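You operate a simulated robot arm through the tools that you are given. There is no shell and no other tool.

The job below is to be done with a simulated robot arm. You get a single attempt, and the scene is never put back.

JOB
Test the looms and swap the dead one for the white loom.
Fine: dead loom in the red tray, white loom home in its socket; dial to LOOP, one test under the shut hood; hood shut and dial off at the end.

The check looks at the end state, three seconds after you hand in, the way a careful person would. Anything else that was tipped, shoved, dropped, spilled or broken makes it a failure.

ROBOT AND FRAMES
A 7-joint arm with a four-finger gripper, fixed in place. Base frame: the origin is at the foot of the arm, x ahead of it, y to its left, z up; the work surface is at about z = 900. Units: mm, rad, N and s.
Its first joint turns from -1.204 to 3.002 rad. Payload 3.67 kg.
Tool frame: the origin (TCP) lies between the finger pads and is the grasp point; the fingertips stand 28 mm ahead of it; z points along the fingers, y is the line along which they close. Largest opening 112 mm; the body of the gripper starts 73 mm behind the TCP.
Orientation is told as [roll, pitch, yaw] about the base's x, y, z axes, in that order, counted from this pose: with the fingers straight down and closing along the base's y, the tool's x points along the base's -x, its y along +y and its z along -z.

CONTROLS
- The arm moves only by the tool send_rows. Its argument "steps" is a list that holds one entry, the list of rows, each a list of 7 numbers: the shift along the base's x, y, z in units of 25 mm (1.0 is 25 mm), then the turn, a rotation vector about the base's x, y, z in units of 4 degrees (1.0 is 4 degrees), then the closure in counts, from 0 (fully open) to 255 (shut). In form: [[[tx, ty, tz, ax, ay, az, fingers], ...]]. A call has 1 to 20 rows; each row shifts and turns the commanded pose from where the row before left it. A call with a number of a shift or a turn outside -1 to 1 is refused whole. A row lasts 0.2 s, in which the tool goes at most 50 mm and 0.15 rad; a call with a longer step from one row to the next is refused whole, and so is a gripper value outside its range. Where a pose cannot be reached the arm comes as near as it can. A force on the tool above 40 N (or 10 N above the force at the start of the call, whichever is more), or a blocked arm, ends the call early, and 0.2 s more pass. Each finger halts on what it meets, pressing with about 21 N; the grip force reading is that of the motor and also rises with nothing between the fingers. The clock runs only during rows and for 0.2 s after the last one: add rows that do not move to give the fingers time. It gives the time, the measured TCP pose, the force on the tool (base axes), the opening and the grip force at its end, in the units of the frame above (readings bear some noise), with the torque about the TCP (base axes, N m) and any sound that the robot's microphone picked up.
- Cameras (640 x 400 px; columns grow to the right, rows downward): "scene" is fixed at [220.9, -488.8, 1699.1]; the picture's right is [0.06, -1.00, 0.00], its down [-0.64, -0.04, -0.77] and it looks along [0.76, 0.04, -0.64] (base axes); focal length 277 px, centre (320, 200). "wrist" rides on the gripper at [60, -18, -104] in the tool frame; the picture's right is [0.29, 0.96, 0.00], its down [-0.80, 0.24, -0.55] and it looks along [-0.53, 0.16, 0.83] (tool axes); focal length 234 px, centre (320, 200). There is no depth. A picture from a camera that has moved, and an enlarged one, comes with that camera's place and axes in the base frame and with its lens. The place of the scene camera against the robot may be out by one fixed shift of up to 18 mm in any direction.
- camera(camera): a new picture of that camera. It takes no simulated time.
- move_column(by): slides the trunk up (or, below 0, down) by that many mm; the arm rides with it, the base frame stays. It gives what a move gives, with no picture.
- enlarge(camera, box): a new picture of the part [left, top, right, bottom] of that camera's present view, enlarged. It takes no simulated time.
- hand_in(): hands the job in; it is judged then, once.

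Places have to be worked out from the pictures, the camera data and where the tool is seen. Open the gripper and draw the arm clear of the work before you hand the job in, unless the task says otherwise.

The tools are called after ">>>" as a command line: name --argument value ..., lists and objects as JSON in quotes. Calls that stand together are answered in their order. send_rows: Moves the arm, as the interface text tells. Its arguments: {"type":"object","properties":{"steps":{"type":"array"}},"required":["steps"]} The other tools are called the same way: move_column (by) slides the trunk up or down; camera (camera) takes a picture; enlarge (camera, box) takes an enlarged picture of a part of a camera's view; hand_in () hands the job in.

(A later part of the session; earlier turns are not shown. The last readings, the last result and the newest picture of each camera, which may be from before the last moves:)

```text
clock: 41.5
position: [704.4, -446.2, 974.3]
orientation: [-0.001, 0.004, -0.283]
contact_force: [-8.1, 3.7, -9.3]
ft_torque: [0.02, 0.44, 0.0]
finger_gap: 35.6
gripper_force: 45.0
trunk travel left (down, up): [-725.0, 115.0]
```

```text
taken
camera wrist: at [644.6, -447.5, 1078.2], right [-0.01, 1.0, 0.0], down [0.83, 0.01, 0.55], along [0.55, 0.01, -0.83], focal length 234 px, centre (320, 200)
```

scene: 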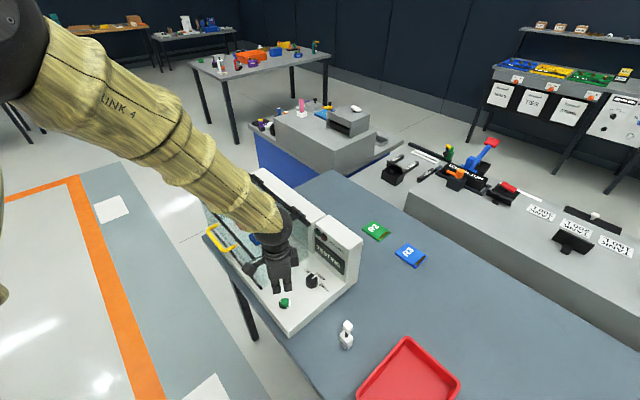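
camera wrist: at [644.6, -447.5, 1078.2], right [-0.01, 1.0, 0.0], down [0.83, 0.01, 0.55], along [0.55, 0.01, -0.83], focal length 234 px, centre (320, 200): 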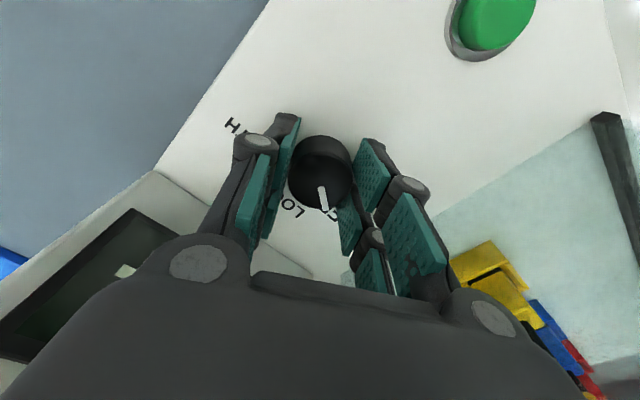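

The yaw is back at the starting value and the pointer sits where it was at OFF. I open the fingers, rise and verify.

>>> send_rows --steps '[[[0, 0, 0, 0, 0, 0, 100], [0, 0, 0, 0, 0, 0, 0], [0, 0, 0, 0, 0, 0, 0], [0, 0, 0.9, 0, 0, 0, 0], [0, 0, 0.9, 0, 0, 0, 0], [0, 0, 0.9, 0, 0, 0, 0], [0, 0, 0.9, 0, 0, 0, 0], [0, 0, 0.9, 0, 0, 0, 0], [0, 0, 0, 0, 0, 0, 0]]]'

>>> enlarge --camera "wrist" --box '[270, 80, 370, 180]'

>>> camera --camera "wrist"

```text
clock: 43.5
position: [706.7, -448.2, 1086.3]
orientation: [-0.001, 0.003, -0.284]
contact_force: [-0.4, -0.2, 0.6]
ft_torque: [-0.03, 0.0, -0.01]
finger_gap: 111.9
gripper_force: 0.0
trunk travel left (down, up): [-725.0, 115.0]
```

```text
4.00 times, centred on (320, 130) of wrist
camera zoom: at [646.1, -447.5, 1189.9], right [-0.01, 1.0, 0.0], down [0.83, 0.01, 0.55], along [0.55, 0.01, -0.83], focal length 937 px, centre (320, 480)
```

zoom: 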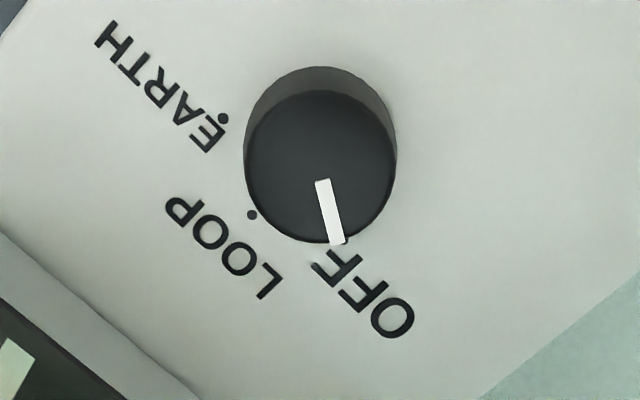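

```text
taken
camera wrist: at [646.1, -447.5, 1189.9], right [-0.01, 1.0, 0.0], down [0.83, 0.01, 0.55], along [0.55, 0.01, -0.83], focal length 234 px, centre (320, 200)
```

wrist: 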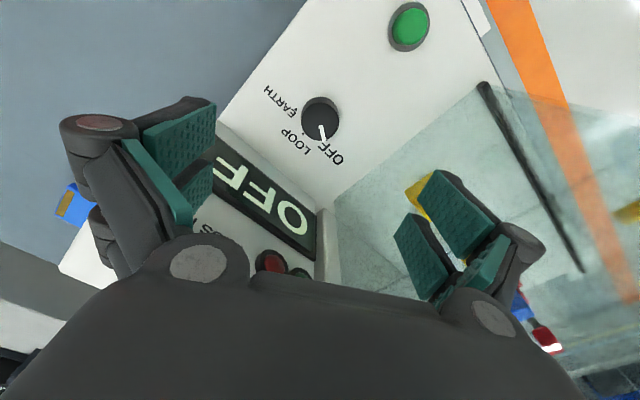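

Dial confirmed at OFF and display OFF. Now I rise, swing over to above the handle near (774, -142) and turn to yaw 45° so the fingers close across the handle bar.

>>> send_rows --steps '[[[0, 0, 0.9, 0, 0, 0.85, 0], [0, 0, 0.9, 0, 0, 0.85, 0], [0, 0, 0.9, 0, 0, 0.85, 0], [0, 0, 0.9, 0, 0, 0.85, 0], [0, 0, 0.9, 0, 0, 0.85, 0], [0.2, 0.92, 0, 0, 0, 0.85, 0], [0.2, 0.92, 0, 0, 0, 0.85, 0], [0.2, 0.92, 0, 0, 0, 0.85, 0], [0.2, 0.92, 0, 0, 0, 0.85, 0], [0.2, 0.92, 0, 0, 0, 0.85, 0], [0.2, 0.92, 0, 0, 0, 0.85, 0], [0.2, 0.92, 0, 0, 0, 0.85, 0], [0.2, 0.92, 0, 0, 0, 0.85, 0], [0.2, 0.92, 0, 0, 0, 0.85, 0], [0.2, 0.92, 0, 0, 0, 0.85, 0], [0.2, 0.92, 0, 0, 0, 0.85, 0], [0.2, 0.92, 0, 0, 0, 0.85, 0], [0.2, 0.92, 0, 0, 0, 0.85, 0], [0, 0, 0, 0, 0, 0, 0]]]'

>>> camera --camera "wrist"

>>> enlarge --camera "wrist" --box '[200, 60, 440, 260]'

>>> enlarge --camera "scene" --box '[190, 160, 350, 300]'

```text
clock: 47.5
position: [770.7, -150.3, 1200.7]
orientation: [0.0, 0.002, 0.785]
contact_force: [-0.1, 1.4, 0.1]
ft_torque: [0.01, 0.03, 0.0]
finger_gap: 111.7
gripper_force: 0.0
trunk travel left (down, up): [-725.0, 115.0]
```

```text
taken
camera wrist: at [743.0, -204.4, 1303.7], right [-0.88, 0.47, 0.0], down [0.39, 0.73, 0.55], along [0.26, 0.49, -0.83], focal length 234 px, centre (320, 200)
```

wrist: 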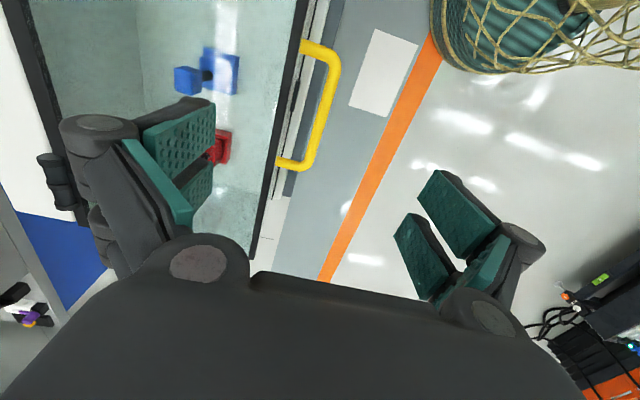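

```text
2.00 times, centred on (320, 160) of wrist
camera zoom: at [743.0, -204.4, 1303.7], right [-0.88, 0.47, 0.0], down [0.39, 0.73, 0.55], along [0.26, 0.49, -0.83], focal length 468 px, centre (320, 280)
```

zoom: 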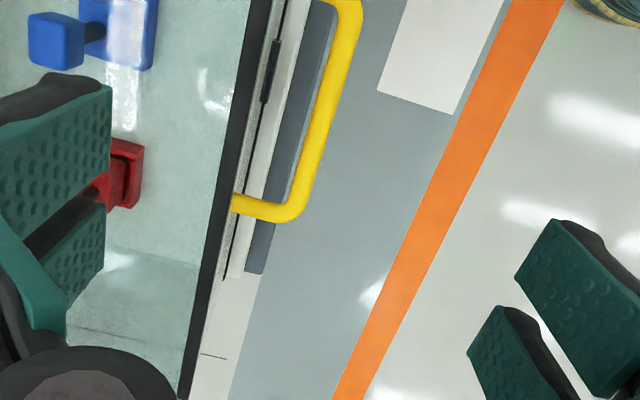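

```text
2.86 times, centred on (270, 230) of scene
camera zoom: at [220.9, -488.8, 1699.1], right [0.06, -1.0, 0.0], down [-0.64, -0.04, -0.77], along [0.76, 0.04, -0.64], focal length 790 px, centre (463, 114)
```

zoom: 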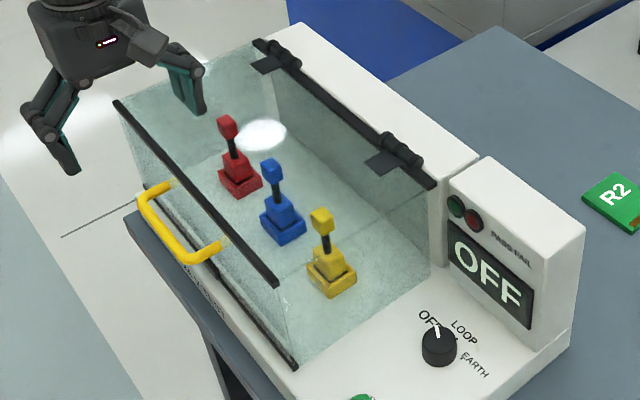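

The handle bar runs along the tester's length; I judge its middle at about (775, -143, 1037). I narrow the fingers to about 38 mm, centre over the bar and lower partway to check alignment by camera.

>>> send_rows --steps '[[[0.1, 0.15, 0, 0, 0, 0, 168], [0.07, 0.15, 0, 0, 0, 0, 168], [0, 0, -0.9, 0, 0, 0, 168], [0, 0, -0.9, 0, 0, 0, 168], [0, 0, -0.9, 0, 0, 0, 168], [0, 0, -0.6, 0, 0, 0, 168], [0, 0, 0, 0, 0, 0, 168]]]'

>>> camera --camera "wrist"

>>> enlarge --camera "scene" --box '[170, 150, 330, 290]'

```text
clock: 49.1
position: [775.4, -142.2, 1116.1]
orientation: [0.0, 0.001, 0.785]
contact_force: [-0.2, -0.2, 0.6]
ft_torque: [0.03, -0.04, 0.03]
finger_gap: 38.3
gripper_force: 0.0
trunk travel left (down, up): [-725.0, 115.0]
```

```text
taken
camera wrist: at [747.5, -195.4, 1220.2], right [-0.88, 0.47, 0.0], down [0.39, 0.73, 0.55], along [0.26, 0.49, -0.83], focal length 234 px, centre (320, 200)
```

wrist: 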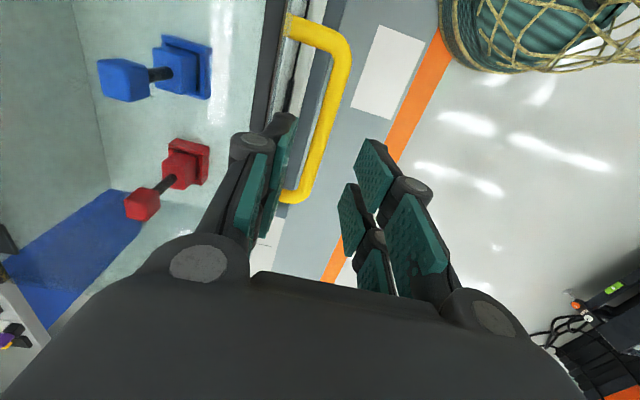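

```text
2.86 times, centred on (250, 220) of scene
camera zoom: at [220.9, -488.8, 1699.1], right [0.06, -1.0, 0.0], down [-0.64, -0.04, -0.77], along [0.76, 0.04, -0.64], focal length 790 px, centre (520, 143)
```

zoom: 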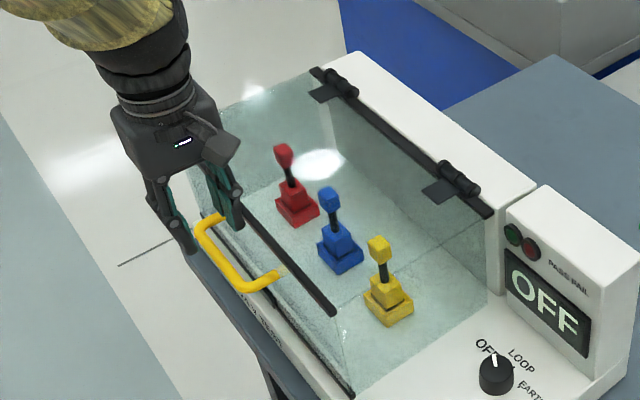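

From this closer view the bar centreline lies at the TCP within 2 mm. I lower to z ≈ 1040 with the fingers either side of the bar, then close on it.

>>> send_rows --steps '[[[0.05, -0.05, -0.8, 0, 0, 0, 168], [0, 0, -0.8, 0, 0, 0, 168], [0, 0, -0.7, 0, 0, 0, 168], [0, 0, -0.7, 0, 0, 0, 168], [0, 0, 0, 0, 0, 0, 168]]]'

>>> camera --camera "wrist"

>>> enlarge --camera "scene" --box '[170, 150, 330, 290]'

```text
clock: 50.3
position: [775.3, -141.4, 1040.5]
orientation: [-0.001, 0.002, 0.785]
contact_force: [-5.0, 4.9, 1.7]
ft_torque: [-0.15, -0.14, -0.01]
finger_gap: 34.2
gripper_force: 0.1
trunk travel left (down, up): [-725.0, 115.0]
```

```text
taken
camera wrist: at [747.1, -195.7, 1144.8], right [-0.88, 0.47, 0.0], down [0.39, 0.73, 0.55], along [0.26, 0.49, -0.83], focal length 234 px, centre (320, 200)
```

wrist: 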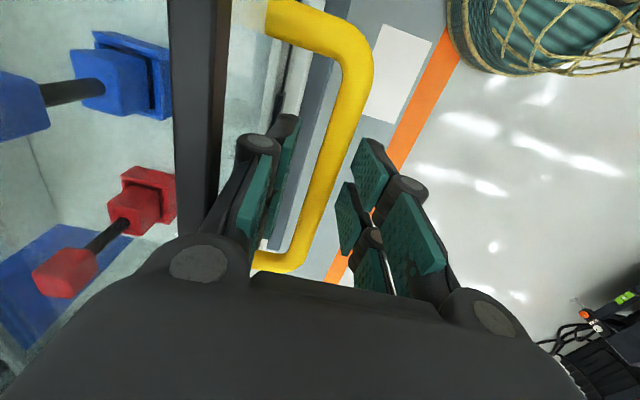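

```text
2.86 times, centred on (250, 220) of scene
camera zoom: at [220.9, -488.8, 1699.1], right [0.06, -1.0, 0.0], down [-0.64, -0.04, -0.77], along [0.76, 0.04, -0.64], focal length 790 px, centre (520, 143)
```

zoom: 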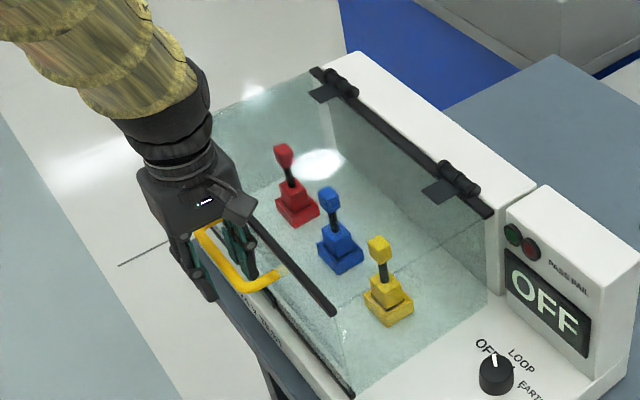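

The inner finger brushes the hood front lightly (about 7 N), and the bar is between the pads. Closing now moves that finger away from the panel onto the bar.

>>> send_rows --steps '[[[0, 0, 0, 0, 0, 0, 210], [0, 0, 0, 0, 0, 0, 255], [0, 0, 0, 0, 0, 0, 255], [0, 0, 0, 0, 0, 0, 255]]]'

>>> camera --camera "wrist"

```text
clock: 51.3
position: [776.2, -143.4, 1041.3]
orientation: [0.0, 0.002, 0.784]
contact_force: [-0.6, -4.3, -0.3]
ft_torque: [-0.34, 0.33, 1.68]
finger_gap: 10.7
gripper_force: 44.9
trunk travel left (down, up): [-725.0, 115.0]
```

```text
taken
camera wrist: at [747.7, -197.2, 1144.8], right [-0.88, 0.47, 0.0], down [0.39, 0.73, 0.55], along [0.26, 0.49, -0.83], focal length 234 px, centre (320, 200)
```

wrist: 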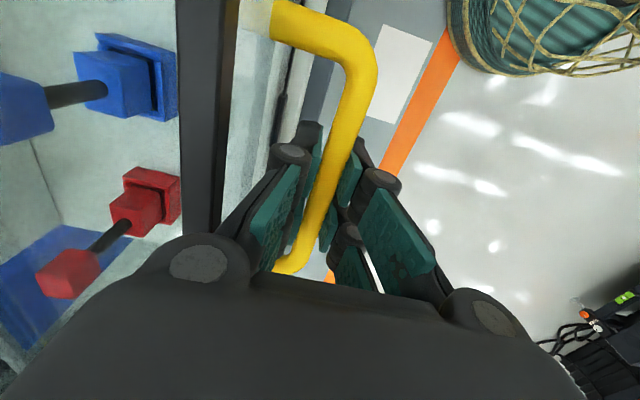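

The bar is held with a 10.7 mm gap. I start lifting along the hinge arc by about 8° and check the forces.

>>> send_rows --steps '[[[-0.05, 0.05, 0.33, 0, 0, 0, 255], [-0.05, 0.05, 0.33, 0, 0, 0, 255], [-0.03, 0.03, 0.33, 0, 0, 0, 255], [-0.03, 0.03, 0.33, 0, 0, 0, 255], [0, 0, 0, 0, 0, 0, 255]]]'

>>> enlarge --camera "scene" --box '[170, 130, 350, 290]'

>>> camera --camera "wrist"

```text
clock: 52.5
position: [773.5, -140.1, 1074.7]
orientation: [0.0, 0.0, 0.786]
contact_force: [6.9, -17.5, 0.9]
ft_torque: [0.13, -0.1, 1.74]
finger_gap: 10.5
gripper_force: 44.4
trunk travel left (down, up): [-725.0, 115.0]
```

```text
2.50 times, centred on (260, 210) of scene
camera zoom: at [220.9, -488.8, 1699.1], right [0.06, -1.0, 0.0], down [-0.64, -0.04, -0.77], along [0.76, 0.04, -0.64], focal length 692 px, centre (470, 175)
```

zoom: 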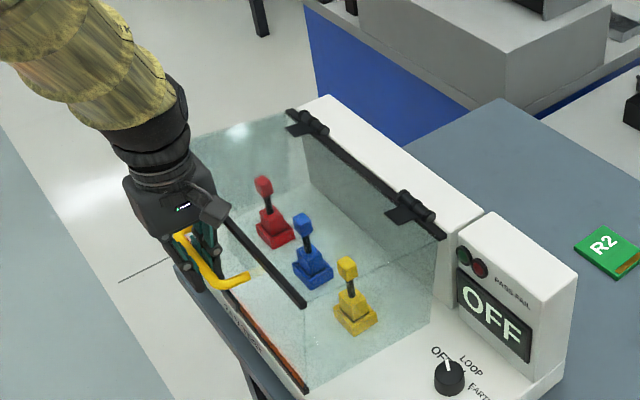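

```text
taken
camera wrist: at [744.3, -194.0, 1178.0], right [-0.88, 0.47, 0.0], down [0.4, 0.73, 0.55], along [0.26, 0.49, -0.83], focal length 234 px, centre (320, 200)
```

wrist: 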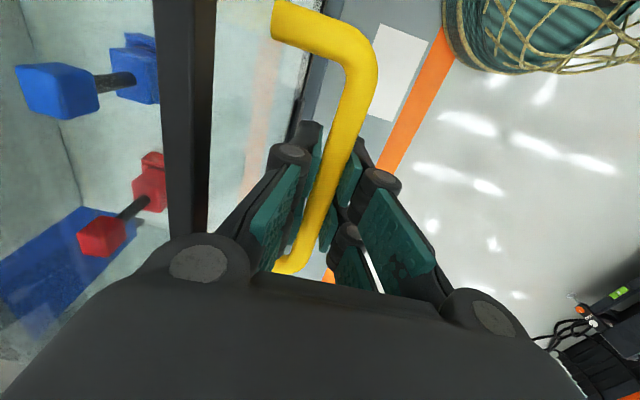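

The hood lifts with almost no vertical load; the sideways force says the true hinge is slightly lower than I assumed (about z 1085). I correct the arc and continue, with a 1° yaw relief.

>>> send_rows --steps '[[[0.03, -0.03, 0.67, 0, 0, 0.12, 255], [0.03, -0.03, 0.67, 0, 0, 0.12, 255], [0.057, -0.057, 0.664, 0, 0, 0, 255], [0.088, -0.088, 0.66, 0, 0, 0, 255], [0, 0, 0, 0, 0, 0, 255]]]'

>>> enlarge --camera "scene" --box '[170, 110, 350, 290]'

```text
clock: 53.7
position: [777.6, -144.0, 1142.2]
orientation: [0.001, 0.002, 0.802]
contact_force: [-8.8, -8.2, -0.4]
ft_torque: [0.16, -0.1, -1.24]
finger_gap: 10.5
gripper_force: 45.1
trunk travel left (down, up): [-725.0, 115.0]
```

```text
2.22 times, centred on (260, 200) of scene
camera zoom: at [220.9, -488.8, 1699.1], right [0.06, -1.0, 0.0], down [-0.64, -0.04, -0.77], along [0.76, 0.04, -0.64], focal length 615 px, centre (453, 200)
```

zoom: 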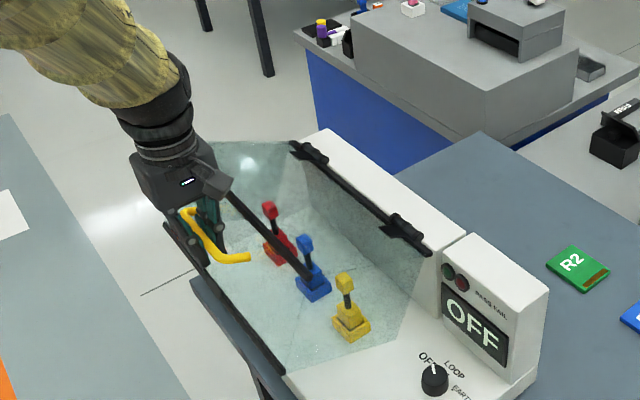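

Opening smoothly at about 24°, with forces small. I continue the arc with a tiny sideways and yaw correction.

>>> send_rows --steps '[[[0.092, -0.152, 0.648, 0, 0, -0.12, 255], [0.153, -0.153, 0.636, 0, 0, 0, 255], [0.184, -0.184, 0.616, 0, 0, 0, 255], [0.215, -0.215, 0.6, 0, 0, 0, 255], [0.243, -0.243, 0.576, 0, 0, 0, 255], [0, 0, 0, 0, 0, 0, 255]]]'

>>> enlarge --camera "scene" --box '[170, 90, 350, 270]'

```text
clock: 55.1
position: [800.3, -166.9, 1221.1]
orientation: [-0.001, 0.001, 0.791]
contact_force: [-2.1, 2.4, 1.3]
ft_torque: [0.79, -0.81, -0.11]
finger_gap: 10.4
gripper_force: 44.8
trunk travel left (down, up): [-725.0, 115.0]
```

```text
2.22 times, centred on (260, 180) of scene
camera zoom: at [220.9, -488.8, 1699.1], right [0.06, -1.0, 0.0], down [-0.64, -0.04, -0.77], along [0.76, 0.04, -0.64], focal length 615 px, centre (453, 244)
```

zoom: 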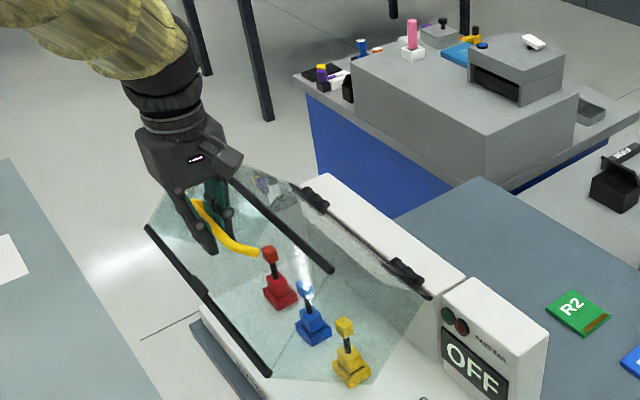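

Forces are near zero at about 44° open. Continuing the arc.

>>> send_rows --steps '[[[0.271, -0.271, 0.548, 0, 0, 0, 255], [0.297, -0.297, 0.524, 0, 0, 0, 255], [0.322, -0.322, 0.492, 0, 0, 0, 255], [0.345, -0.345, 0.46, 0, 0, 0, 255], [0.368, -0.368, 0.424, 0, 0, 0, 255], [0, 0, 0, 0, 0, 0, 255]]]'

>>> enlarge --camera "scene" --box '[170, 70, 370, 270]'

```text
clock: 56.5
position: [839.8, -206.6, 1281.5]
orientation: [-0.001, 0.002, 0.796]
contact_force: [-5.0, 0.6, 2.3]
ft_torque: [0.05, -0.04, -0.72]
finger_gap: 10.3
gripper_force: 45.2
trunk travel left (down, up): [-725.0, 115.0]
```

```text
2.00 times, centred on (270, 170) of scene
camera zoom: at [220.9, -488.8, 1699.1], right [0.06, -1.0, 0.0], down [-0.64, -0.04, -0.77], along [0.76, 0.04, -0.64], focal length 553 px, centre (420, 260)
```

zoom: 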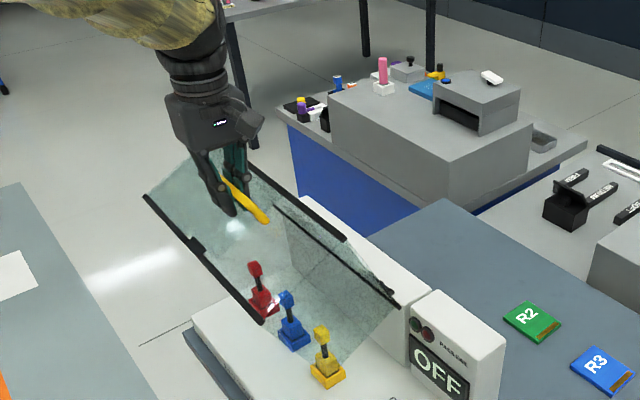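

About 64° open, loads still small. Continuing toward vertical.

>>> send_rows --steps '[[[0.39, -0.39, 0.384, 0, 0, 0, 255], [0.404, -0.404, 0.348, 0, 0, 0, 255], [0.421, -0.421, 0.304, 0, 0, 0, 255], [0.436, -0.436, 0.264, 0, 0, 0, 255], [0.45, -0.45, 0.22, 0, 0, 0, 255], [0, 0, 0, 0, 0, 0, 255]]]'

>>> enlarge --camera "scene" --box '[170, 50, 390, 270]'

```text
clock: 57.9
position: [891.8, -258.6, 1318.3]
orientation: [-0.002, 0.002, 0.795]
contact_force: [1.4, 2.8, 4.1]
ft_torque: [-0.23, 0.2, -1.36]
finger_gap: 10.5
gripper_force: 45.1
trunk travel left (down, up): [-725.0, 115.0]
```

```text
1.82 times, centred on (280, 160) of scene
camera zoom: at [220.9, -488.8, 1699.1], right [0.06, -1.0, 0.0], down [-0.64, -0.04, -0.77], along [0.76, 0.04, -0.64], focal length 503 px, centre (393, 273)
```

zoom: 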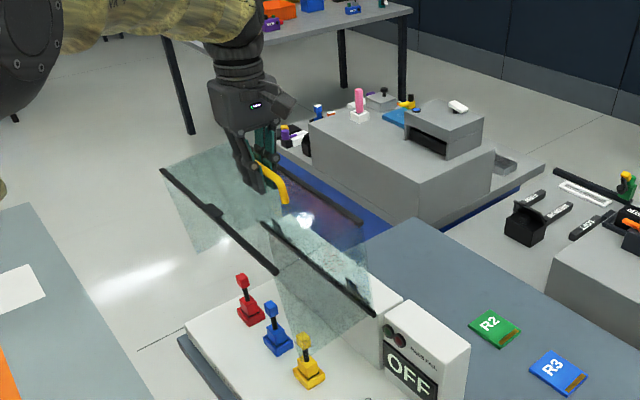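

About 84° open. I continue past vertical in short steps, watching for the end stop and the arm's reach.

>>> send_rows --steps '[[[0.458, -0.458, 0.176, 0, 0, -0.1, 255], [0.464, -0.464, 0.128, 0, 0, 0, 255], [0.469, -0.469, 0.084, 0, 0, 0, 255], [0.475, -0.475, 0.036, 0, 0, 0, 255], [0, 0, 0, 0, 0, 0, 255]]]'

>>> enlarge --camera "scene" --box '[170, 50, 390, 270]'

```text
clock: 59.1
position: [937.3, -303.5, 1328.4]
orientation: [0.002, 0.004, 0.789]
contact_force: [-31.3, 13.0, -15.7]
ft_torque: [0.26, -0.4, -0.83]
finger_gap: 10.3
gripper_force: 45.1
trunk travel left (down, up): [-725.0, 115.0]
```

```text
1.82 times, centred on (280, 160) of scene
camera zoom: at [220.9, -488.8, 1699.1], right [0.06, -1.0, 0.0], down [-0.64, -0.04, -0.77], along [0.76, 0.04, -0.64], focal length 503 px, centre (393, 273)
```

zoom: 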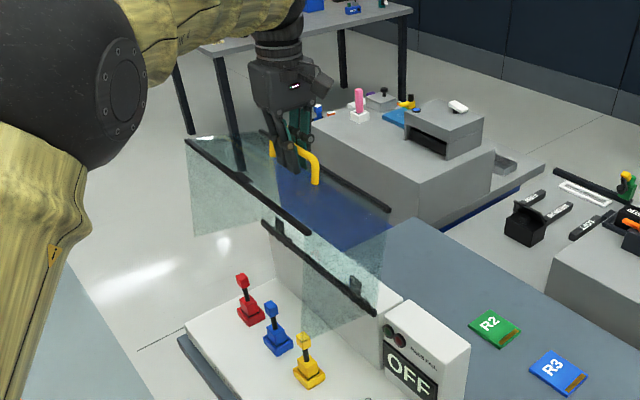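

A push-back of about 31 N shows the hood has met its end stop at roughly 98°. I back off about 3 mm, then open the fingers slightly while still straddling the bar to see whether the hood stays by itself.

>>> send_rows --steps '[[[-0.09, 0.09, 0, 0, 0, 0, 255], [0, 0, 0, 0, 0, 0, 255]]]'

>>> send_rows --steps '[[[0, 0, 0, 0, 0, 0, 215], [0, 0, 0, 0, 0, 0, 190], [0, 0, 0, 0, 0, 0, 190], [0, 0, 0, 0, 0, 0, 190], [0, 0, 0, 0, 0, 0, 190]]]'

>>> camera --camera "wrist"

>>> enlarge --camera "scene" --box '[170, 50, 390, 270]'

```text
clock: 59.7
position: [936.1, -302.4, 1327.5]
orientation: [0.0, 0.005, 0.786]
contact_force: [-17.5, 6.9, -15.9]
ft_torque: [-0.82, 0.64, -0.6]
finger_gap: 10.3
gripper_force: 45.1
trunk travel left (down, up): [-725.0, 115.0]
```

```text
clock: 60.9
position: [936.3, -302.9, 1329.4]
orientation: [-0.001, 0.003, 0.788]
contact_force: [0.1, 1.1, 7.1]
ft_torque: [0.18, 0.1, -0.02]
finger_gap: 28.8
gripper_force: 0.1
trunk travel left (down, up): [-725.0, 115.0]
```

```text
taken
camera wrist: at [908.8, -356.9, 1433.4], right [-0.88, 0.47, 0.0], down [0.39, 0.73, 0.55], along [0.26, 0.49, -0.83], focal length 234 px, centre (320, 200)
```

wrist: 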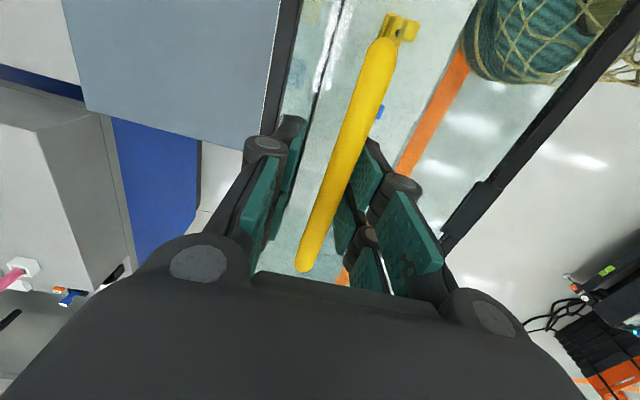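

```text
1.82 times, centred on (280, 160) of scene
camera zoom: at [220.9, -488.8, 1699.1], right [0.06, -1.0, 0.0], down [-0.64, -0.04, -0.77], along [0.76, 0.04, -0.64], focal length 503 px, centre (393, 273)
```

zoom: 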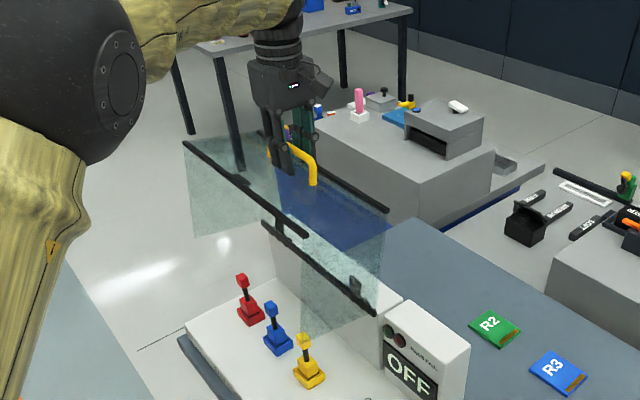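

The bar is free between the fingers and the hood seems to stay. I wait another second to confirm it isn't drifting.

>>> send_rows --steps '[[[0, 0, 0, 0, 0, 0, 190], [0, 0, 0, 0, 0, 0, 190], [0, 0, 0, 0, 0, 0, 190], [0, 0, 0, 0, 0, 0, 190], [0, 0, 0, 0, 0, 0, 190]]]'

>>> camera --camera "wrist"

>>> enlarge --camera "scene" --box '[170, 50, 390, 270]'

```text
clock: 62.1
position: [937.3, -301.9, 1330.3]
orientation: [-0.001, 0.002, 0.787]
contact_force: [-0.2, 1.5, 8.9]
ft_torque: [0.26, 0.08, -0.04]
finger_gap: 29.1
gripper_force: 0.0
trunk travel left (down, up): [-725.0, 115.0]
```

```text
taken
camera wrist: at [908.5, -356.7, 1433.3], right [-0.88, 0.47, 0.0], down [0.39, 0.73, 0.55], along [0.26, 0.49, -0.83], focal length 234 px, centre (320, 200)
```

wrist: 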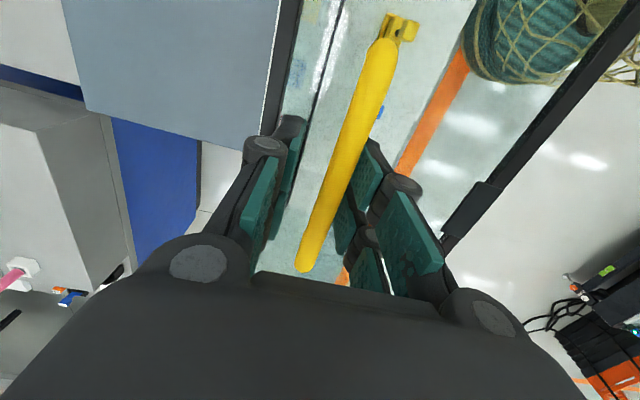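

```text
1.82 times, centred on (280, 160) of scene
camera zoom: at [220.9, -488.8, 1699.1], right [0.06, -1.0, 0.0], down [-0.64, -0.04, -0.77], along [0.76, 0.04, -0.64], focal length 503 px, centre (393, 273)
```

zoom: 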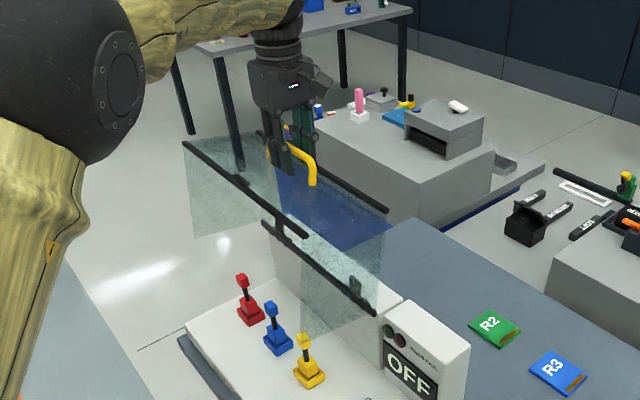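

The hood holds its open position by itself with the bar free. I rise straight off the handle and check again.

>>> send_rows --steps '[[[0, 0, 0.4, 0, 0, 0, 190], [0, 0, 0.8, 0, 0, 0, 190], [0, 0, 0.8, 0, 0, 0, 190], [0, 0, 0.8, 0, 0, 0, 190], [0, 0, 0.8, 0, 0, 0, 190], [0, 0, 0.8, 0, 0, 0, 190], [0, 0, 0, 0, 0, 0, 190]]]'

>>> camera --camera "scene"

>>> camera --camera "wrist"

```text
clock: 63.7
position: [935.2, -304.4, 1438.2]
orientation: [0.002, 0.004, 0.787]
contact_force: [0.7, 0.4, -0.4]
ft_torque: [0.0, 0.0, -0.03]
finger_gap: 28.6
gripper_force: 0.1
trunk travel left (down, up): [-725.0, 115.0]
```

```text
taken
```

scene: 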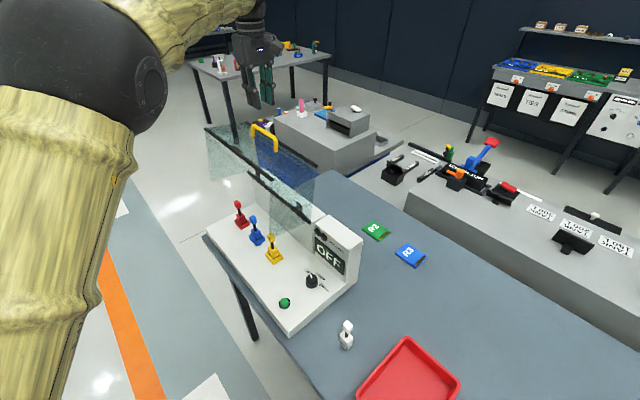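

```text
taken
camera wrist: at [907.9, -358.1, 1541.3], right [-0.88, 0.47, 0.0], down [0.39, 0.73, 0.55], along [0.26, 0.49, -0.83], focal length 234 px, centre (320, 200)
```

wrist: 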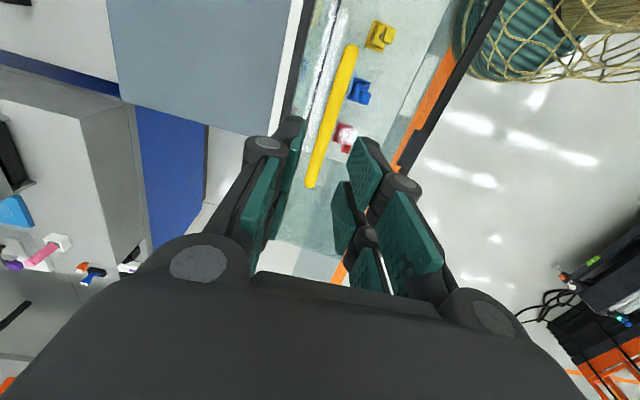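

The hood stays open on its own and the gripper is clear. I back out to the front side and turn to yaw -45° so the wrist camera looks in at the looms.

>>> send_rows --steps '[[[-0.88, 0.9, 0, 0, 0, -1, 100], [-0.88, 0.9, 0, 0, 0, -1, 0], [-0.88, 0.9, 0, 0, 0, -1, 0], [-0.88, 0.9, 0, 0, 0, -1, 0], [-0.88, 0.9, 0, 0, 0, -1, 0], [-0.88, 0.9, 0, 0, 0, -1, 0], [-0.88, 0.9, 0, 0, 0, -1, 0], [-0.88, 0.9, 0, 0, 0, -1, 0], [-0.88, 0.9, 0, 0, 0, -1, 0], [-0.88, 0.9, 0, 0, 0, -1, 0], [0, 0, -0.8, 0, 0, -1, 0], [0, 0, -0.8, 0, 0, -1, 0], [0, 0, -0.8, 0, 0, -1, 0], [0, 0, -0.8, 0, 0, -1, 0], [0, 0, -0.8, 0, 0, -1, 0], [0, 0, -0.8, 0, 0, -1, 0], [0, 0, -0.8, 0, 0, -1, 0], [0, 0, -0.8, 0, 0, -1, 0], [0, 0, 0, 0, 0, -1, 0]]]'

>>> send_rows --steps '[[[0, 0, -0.6, 0, 0, -1, 0], [0, 0, -0.6, 0, 0, -1, 0], [0, 0, -0.6, 0, 0, -1, 0], [0, 0, -0.6, 0, 0, -0.6, 0], [0, 0, 0, 0, 0, 0, 0]]]'

>>> camera --camera "wrist"

>>> camera --camera "scene"

```text
clock: 67.7
position: [714.0, -79.5, 1279.7]
orientation: [-0.001, 0.002, -0.541]
contact_force: [-0.2, -0.4, 0.3]
ft_torque: [-0.02, -0.02, -0.02]
finger_gap: 111.9
gripper_force: 0.0
trunk travel left (down, up): [-725.0, 115.0]
```

```text
clock: 68.9
position: [716.6, -77.5, 1217.8]
orientation: [0.0, 0.001, -0.793]
contact_force: [-0.3, -1.0, 0.0]
ft_torque: [0.02, -0.03, 0.02]
finger_gap: 111.8
gripper_force: 0.1
trunk travel left (down, up): [-725.0, 115.0]
```

```text
taken
camera wrist: at [663.0, -47.7, 1322.3], right [0.48, 0.88, 0.0], down [0.73, -0.4, 0.55], along [0.49, -0.26, -0.83], focal length 234 px, centre (320, 200)
```

wrist: 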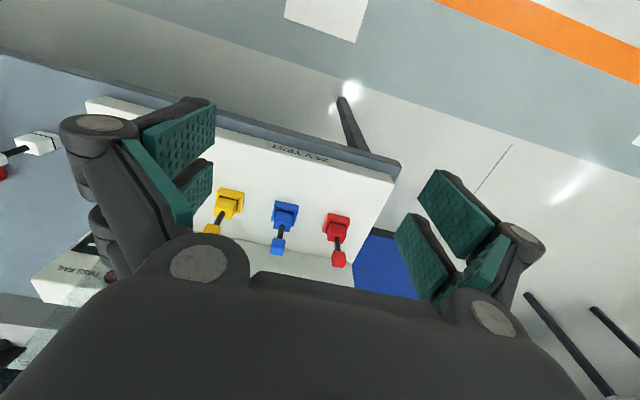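

```text
taken
```

scene: 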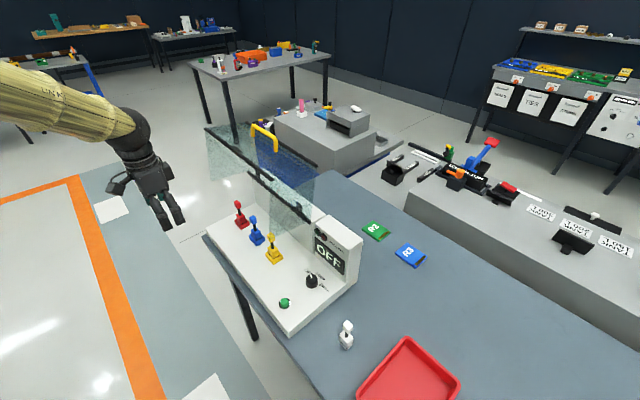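

Clear view of the looms, with the hood up behind. I enlarge both cameras to measure the blue loom and its socket.

>>> enlarge --camera "wrist" --box '[190, 150, 390, 290]'

>>> enlarge --camera "scene" --box '[220, 190, 300, 270]'

>>> enlarge --camera "scene" --box '[310, 300, 390, 380]'

```text
2.86 times, centred on (290, 220) of wrist
camera zoom: at [663.0, -47.7, 1322.3], right [0.48, 0.88, 0.0], down [0.73, -0.4, 0.55], along [0.49, -0.26, -0.83], focal length 669 px, centre (406, 143)
```

zoom: 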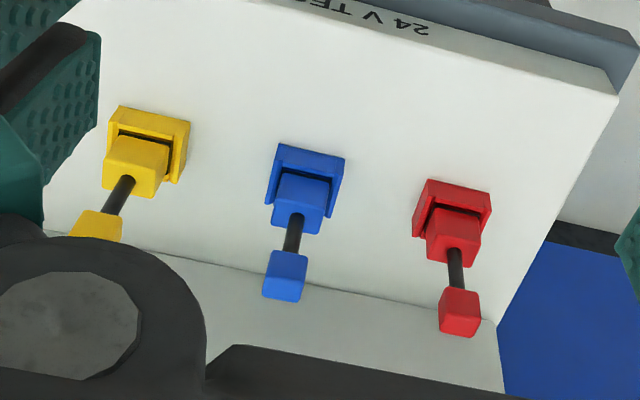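

```text
5.00 times, centred on (260, 230) of scene
camera zoom: at [220.9, -488.8, 1699.1], right [0.06, -1.0, 0.0], down [-0.64, -0.04, -0.77], along [0.76, 0.04, -0.64], focal length 1383 px, centre (620, 50)
```

zoom: 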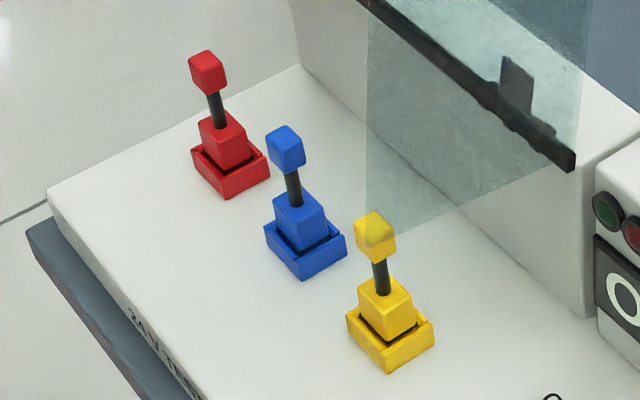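

```text
5.00 times, centred on (350, 340) of scene
camera zoom: at [220.9, -488.8, 1699.1], right [0.06, -1.0, 0.0], down [-0.64, -0.04, -0.77], along [0.76, 0.04, -0.64], focal length 1383 px, centre (170, -500)
```

zoom: 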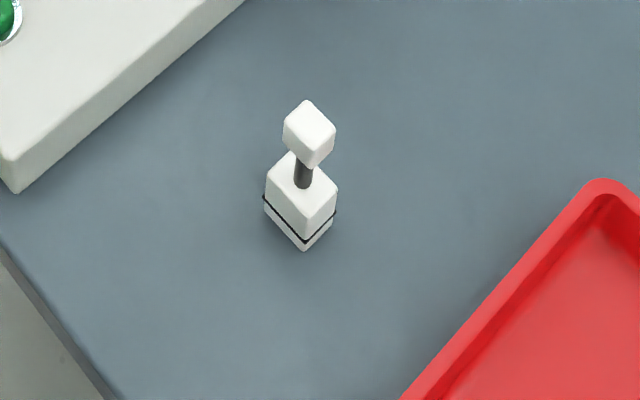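

The sockets are coloured collars around each loom's plug base. Triangulation puts the blue loom's head at about (871, -240, 1044), and the raised front pane overhangs the looms at about z 1290. So I'll lean the tool 30° toward the front to keep the wrist clear of the glass, then go to a pre-approach point.

>>> send_rows --steps '[[[0, 0, 0, -0.7, -0.71, 0.18, 118], [0, 0, 0, -0.7, -0.71, 0, 118], [0, 0, 0, -0.7, -0.71, 0, 118], [0, 0, 0, -0.7, -0.71, 0, 118], [0, 0, 0, -0.7, -0.71, 0, 118], [0, 0, 0, -0.7, -0.71, 0, 118], [0, 0, 0, -0.7, -0.71, 0, 118], [0, 0, 0, -0.35, -0.36, 0, 118], [0, 0, 0, 0, 0, 0, 118]]]'

>>> camera --camera "wrist"

>>> camera --camera "scene"

```text
clock: 71.1
position: [721.8, -100.9, 1228.1]
orientation: [0.079, -0.438, -0.859]
contact_force: [0.2, -0.6, -0.3]
ft_torque: [-0.01, 0.01, 0.01]
finger_gap: 60.2
gripper_force: 0.1
trunk travel left (down, up): [-725.0, 115.0]
stopped in row 9: the arm was blocked; the commanded pose is now the measured one
```

```text
taken
camera wrist: at [640.2, -44.1, 1295.1], right [0.53, 0.84, -0.05], down [0.46, -0.24, 0.85], along [0.71, -0.48, -0.52], focal length 234 px, centre (320, 200)
```

wrist: 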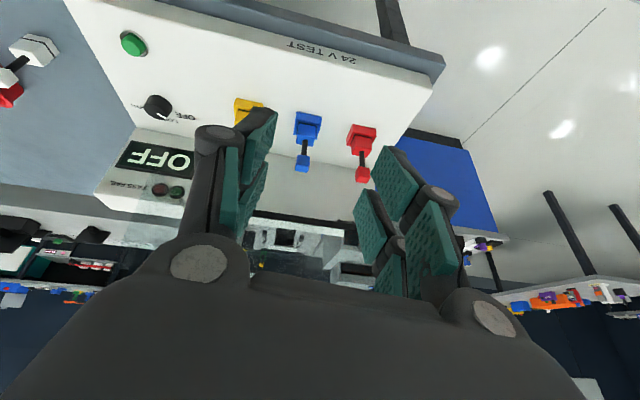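

```text
taken
```

scene: 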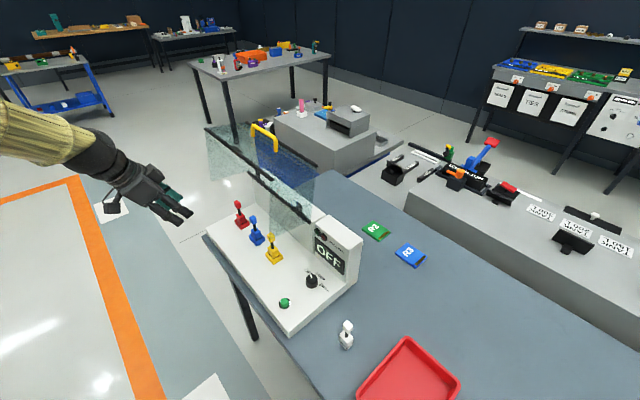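

The tilt reached about 25° before the arm hit a limit because the wrist was too close in. I move outward to the pre-approach point and apply the remaining orientation correction on the way.

>>> send_rows --steps '[[[0.853, -0.779, -0.2, 0, 0, 0, 118], [0.853, -0.779, -0.4, 0, 0, 0, 118], [0.853, -0.779, -0.7, -0.4, -0.02, 0.15, 118], [0.853, -0.779, -0.9, -0.4, -0.03, 0.15, 118], [0.853, -0.779, -1, -0.4, -0.03, 0.15, 118], [0, 0, 0, -0.37, -0.02, 0.15, 118], [0, 0, 0, 0, 0, 0, 118]]]'

>>> camera --camera "wrist"

>>> camera --camera "scene"

```text
clock: 72.9
position: [828.5, -234.3, 1147.8]
orientation: [0.069, -0.458, -0.876]
contact_force: [-0.7, -0.3, 0.2]
ft_torque: [-0.01, -0.02, 0.03]
finger_gap: 60.2
gripper_force: 0.1
trunk travel left (down, up): [-725.0, 115.0]
stopped in row 7: the arm was blocked; the commanded pose is now the measured one
```

```text
taken
camera wrist: at [747.1, -174.5, 1213.4], right [0.55, 0.83, -0.07], down [0.45, -0.23, 0.86], along [0.7, -0.51, -0.5], focal length 234 px, centre (320, 200)
```

wrist: 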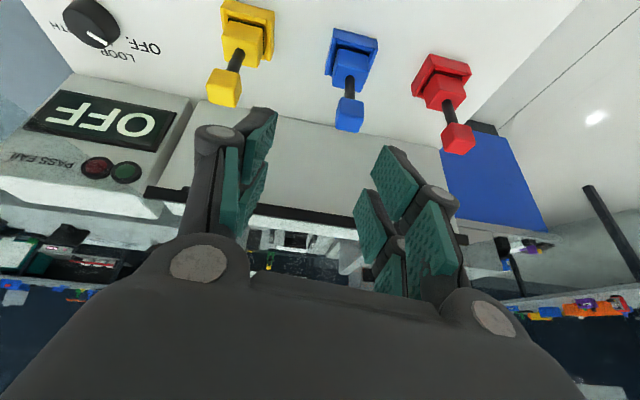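

```text
taken
```

scene: 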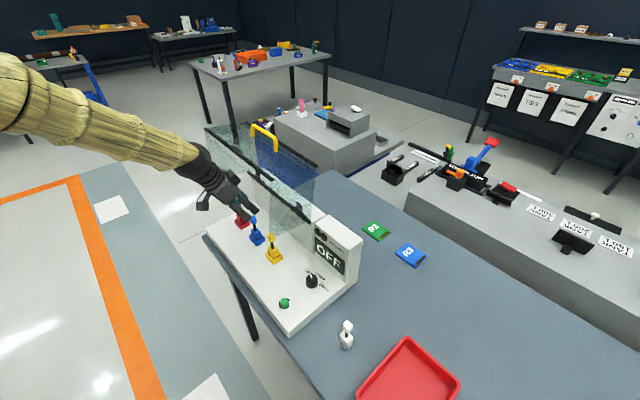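

The arm again can't make this tilt at the present trunk height, since forearm and tool are nearly in line. I'll retreat from under the glass, straighten up, rise, and then lower the trunk so the forearm comes in flatter.

>>> send_rows --steps '[[[-0.78, 0.78, 0.2, 0, 0, 0, 118], [-0.78, 0.78, 0.2, 0, 0, 0, 118], [-0.78, 0.78, 0.2, 0, 0, 0, 118], [-0.78, 0.78, 0.2, 0, 0, 0, 118], [-0.4, 0.6, 0.2, 0.624, 0.71, 0.164, 118], [-0.2, 0.6, 0.2, 0.624, 0.71, 0.164, 118], [0, 0.3, 0.2, 0.624, 0.71, 0.164, 118], [0, 0, 0.2, 0.624, 0.71, 0.164, 118], [0, 0, 0.2, 0.624, 0.71, 0.164, 118], [0, 0, 0.2, 0.624, 0.71, 0.164, 118], [0, 0, 0.2, 0.624, 0.71, 0.164, 118], [0, 0, 0, 0, 0, 0, 118]]]'

>>> camera --camera "scene"

```text
clock: 73.9
position: [730.1, -192.8, 1056.1]
orientation: [-0.009, -0.277, -0.92]
contact_force: [0.9, 0.4, -1.0]
ft_torque: [0.02, 0.01, -0.01]
finger_gap: 60.2
gripper_force: 0.0
trunk travel left (down, up): [-725.0, 115.0]
stopped in row 4: the arm was blocked; the commanded pose is now the measured one
```

```text
taken
```

scene: 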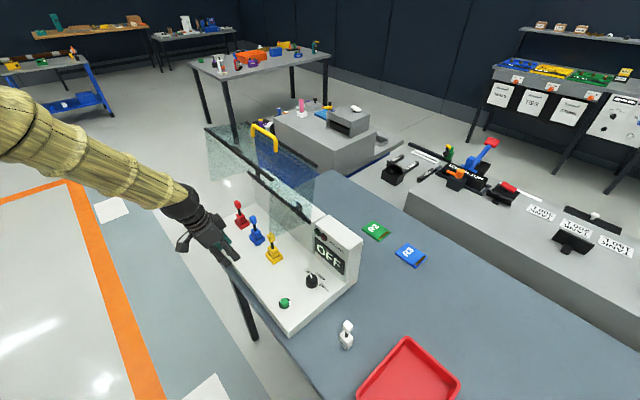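

The limited arm sagged to z 1056 while backing out, but nothing was touched. I go up while turning the tool back to vertical, which moves away from the limit.

>>> send_rows --steps '[[[0, 0, 0.5, 0.65, 0.46, 0.4, 118], [0, 0, 0.5, 0.65, 0.46, 0.4, 118], [0, 0, 0.5, 0.65, 0.46, 0.4, 118], [0, 0, 0.5, 0.65, 0.46, 0.4, 118], [0, 0, 0.5, 0.65, 0.46, 0.4, 118], [0, 0, 0, 0, 0, 0, 118]]]'

>>> camera --camera "scene"

```text
clock: 75.3
position: [730.9, -190.7, 1121.6]
orientation: [0.022, -0.005, -0.779]
contact_force: [-0.6, 0.7, 0.2]
ft_torque: [0.0, -0.02, -0.01]
finger_gap: 60.4
gripper_force: 0.1
trunk travel left (down, up): [-725.0, 115.0]
```

```text
taken
```

scene: 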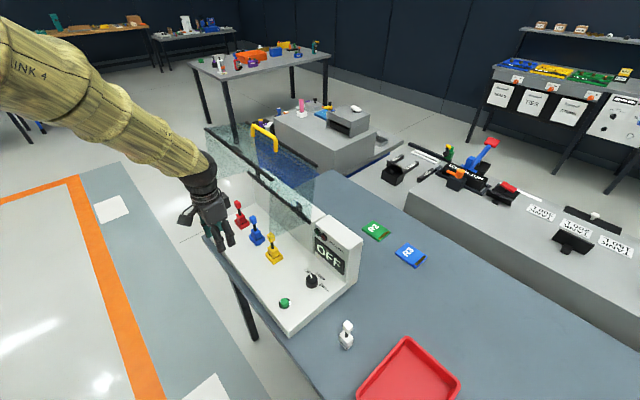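

Vertical again with small readings. I move out to the front and up, then lower the trunk by 300 mm from a high, clear position.

>>> send_rows --steps '[[[-0.12, 0.36, 0.92, -0.3, 0, 0, 118], [-0.12, 0.36, 0.92, 0, 0, 0, 118], [-0.12, 0.36, 0.92, 0, 0, 0, 118], [-0.12, 0.36, 0.92, 0, 0, 0, 118], [-0.12, 0.36, 0.92, 0, 0, 0, 118], [-0.12, 0.36, 0.92, 0, 0, 0, 118], [-0.12, 0.36, 0.92, 0, 0, 0, 118], [-0.12, 0.36, 0.92, 0, 0, 0, 118], [-0.12, 0.36, 0.92, 0, 0, 0, 118], [-0.12, 0.36, 0.92, 0, 0, 0, 118], [-0.12, 0.36, 0.92, 0, 0, 0, 118], [0, 0, 0, 0, 0, 0, 118]]]'

>>> move_column --by -150

>>> camera --camera "scene"

```text
clock: 77.9
position: [698.0, -92.2, 1372.1]
orientation: [0.003, -0.018, -0.782]
contact_force: [-0.2, -0.4, 0.4]
ft_torque: [-0.01, -0.01, -0.01]
finger_gap: 60.4
gripper_force: 0.1
trunk travel left (down, up): [-725.0, 115.0]
```

```text
clock: 79.6
position: [696.7, -91.9, 1222.9]
orientation: [0.004, -0.02, -0.78]
contact_force: [-0.1, 0.1, -0.1]
ft_torque: [0.05, 0.0, -0.01]
finger_gap: 60.0
gripper_force: 0.1
trunk travel left (down, up): [-575.0, 265.0]
```

```text
taken
```

scene: 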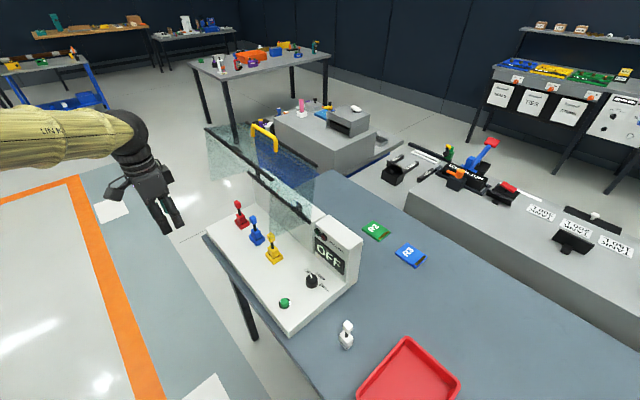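

The forearm is flatter now. I lower another 150 mm (the tool is in free air off the table's front), then raise the tool again.

>>> move_column --by -150

>>> send_rows --steps '[[[0, 0, 0.9, 0, 0, 0, 118], [0, 0, 0.9, 0, 0, 0, 118], [0, 0, 0.9, 0, 0, 0, 118], [0.4, -0.4, 0.9, 0, 0, 0, 118], [0.4, -0.4, 0.9, 0, 0, 0, 118], [0.4, -0.4, 0.9, 0, 0, 0, 118], [0, 0, 0, 0, 0, 0, 118]]]'

>>> camera --camera "scene"

```text
clock: 81.4
position: [696.2, -92.1, 1073.2]
orientation: [0.005, -0.02, -0.781]
contact_force: [-0.1, -0.6, -0.4]
ft_torque: [0.0, 0.0, 0.0]
finger_gap: 60.3
gripper_force: 0.1
trunk travel left (down, up): [-425.0, 415.0]
```

```text
clock: 83.0
position: [726.7, -120.4, 1207.8]
orientation: [0.004, -0.02, -0.781]
contact_force: [-0.5, 0.4, -1.0]
ft_torque: [0.02, -0.01, 0.02]
finger_gap: 60.1
gripper_force: 0.0
trunk travel left (down, up): [-425.0, 415.0]
```

```text
taken
```

scene: 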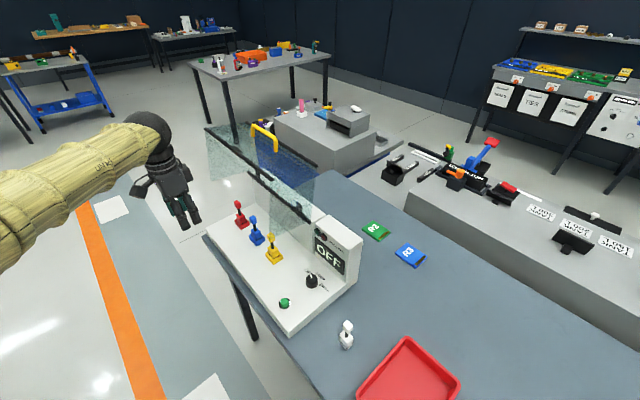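

Forearm is now about level. I apply the 30° lean toward the front again here, stepwise.

>>> send_rows --steps '[[[0, 0, 0, -0.72, -0.73, 0, 118], [0, 0, 0, -0.72, -0.73, 0, 118], [0, 0, 0, -0.72, -0.73, 0, 118], [0, 0, 0, -0.72, -0.73, 0, 118], [0, 0, 0, -0.72, -0.73, 0, 118], [0, 0, 0, -0.72, -0.73, 0, 118], [0, 0, 0, -0.72, -0.73, 0, 118], [0, 0, 0, 0, 0, 0, 118]]]'

>>> camera --camera "wrist"

>>> camera --camera "scene"

```text
clock: 85.0
position: [756.7, -160.5, 1200.4]
orientation: [0.071, -0.432, -0.83]
contact_force: [-0.4, 0.5, -0.2]
ft_torque: [0.02, 0.02, -0.01]
finger_gap: 60.1
gripper_force: 0.0
out of reach, approached as far as the arm can: row 6, 7
trunk travel left (down, up): [-425.0, 415.0]
stopped in row 8: the arm was blocked; the commanded pose is now the measured one
```

```text
taken
camera wrist: at [674.1, -105.1, 1268.3], right [0.51, 0.86, -0.06], down [0.48, -0.22, 0.85], along [0.72, -0.46, -0.52], focal length 234 px, centre (320, 200)
```

wrist: 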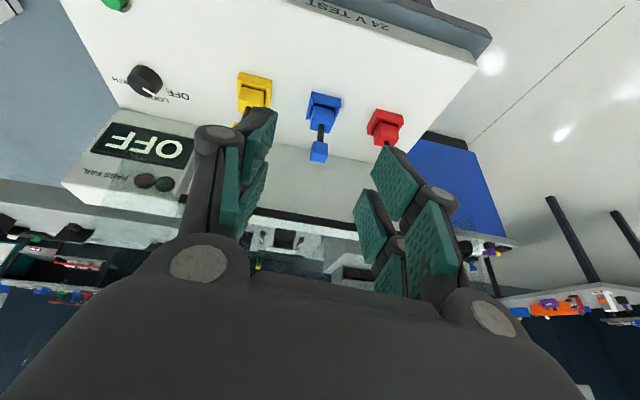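

```text
taken
```

scene: 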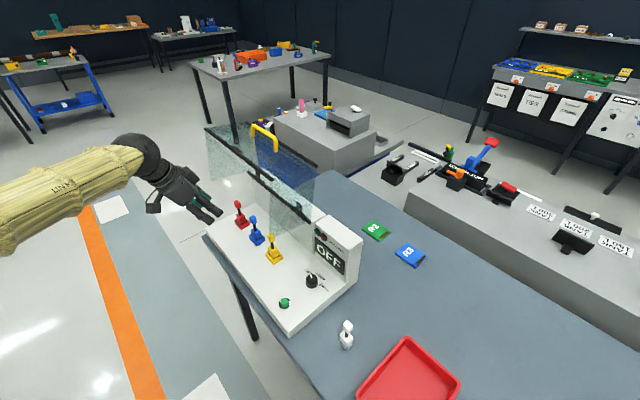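

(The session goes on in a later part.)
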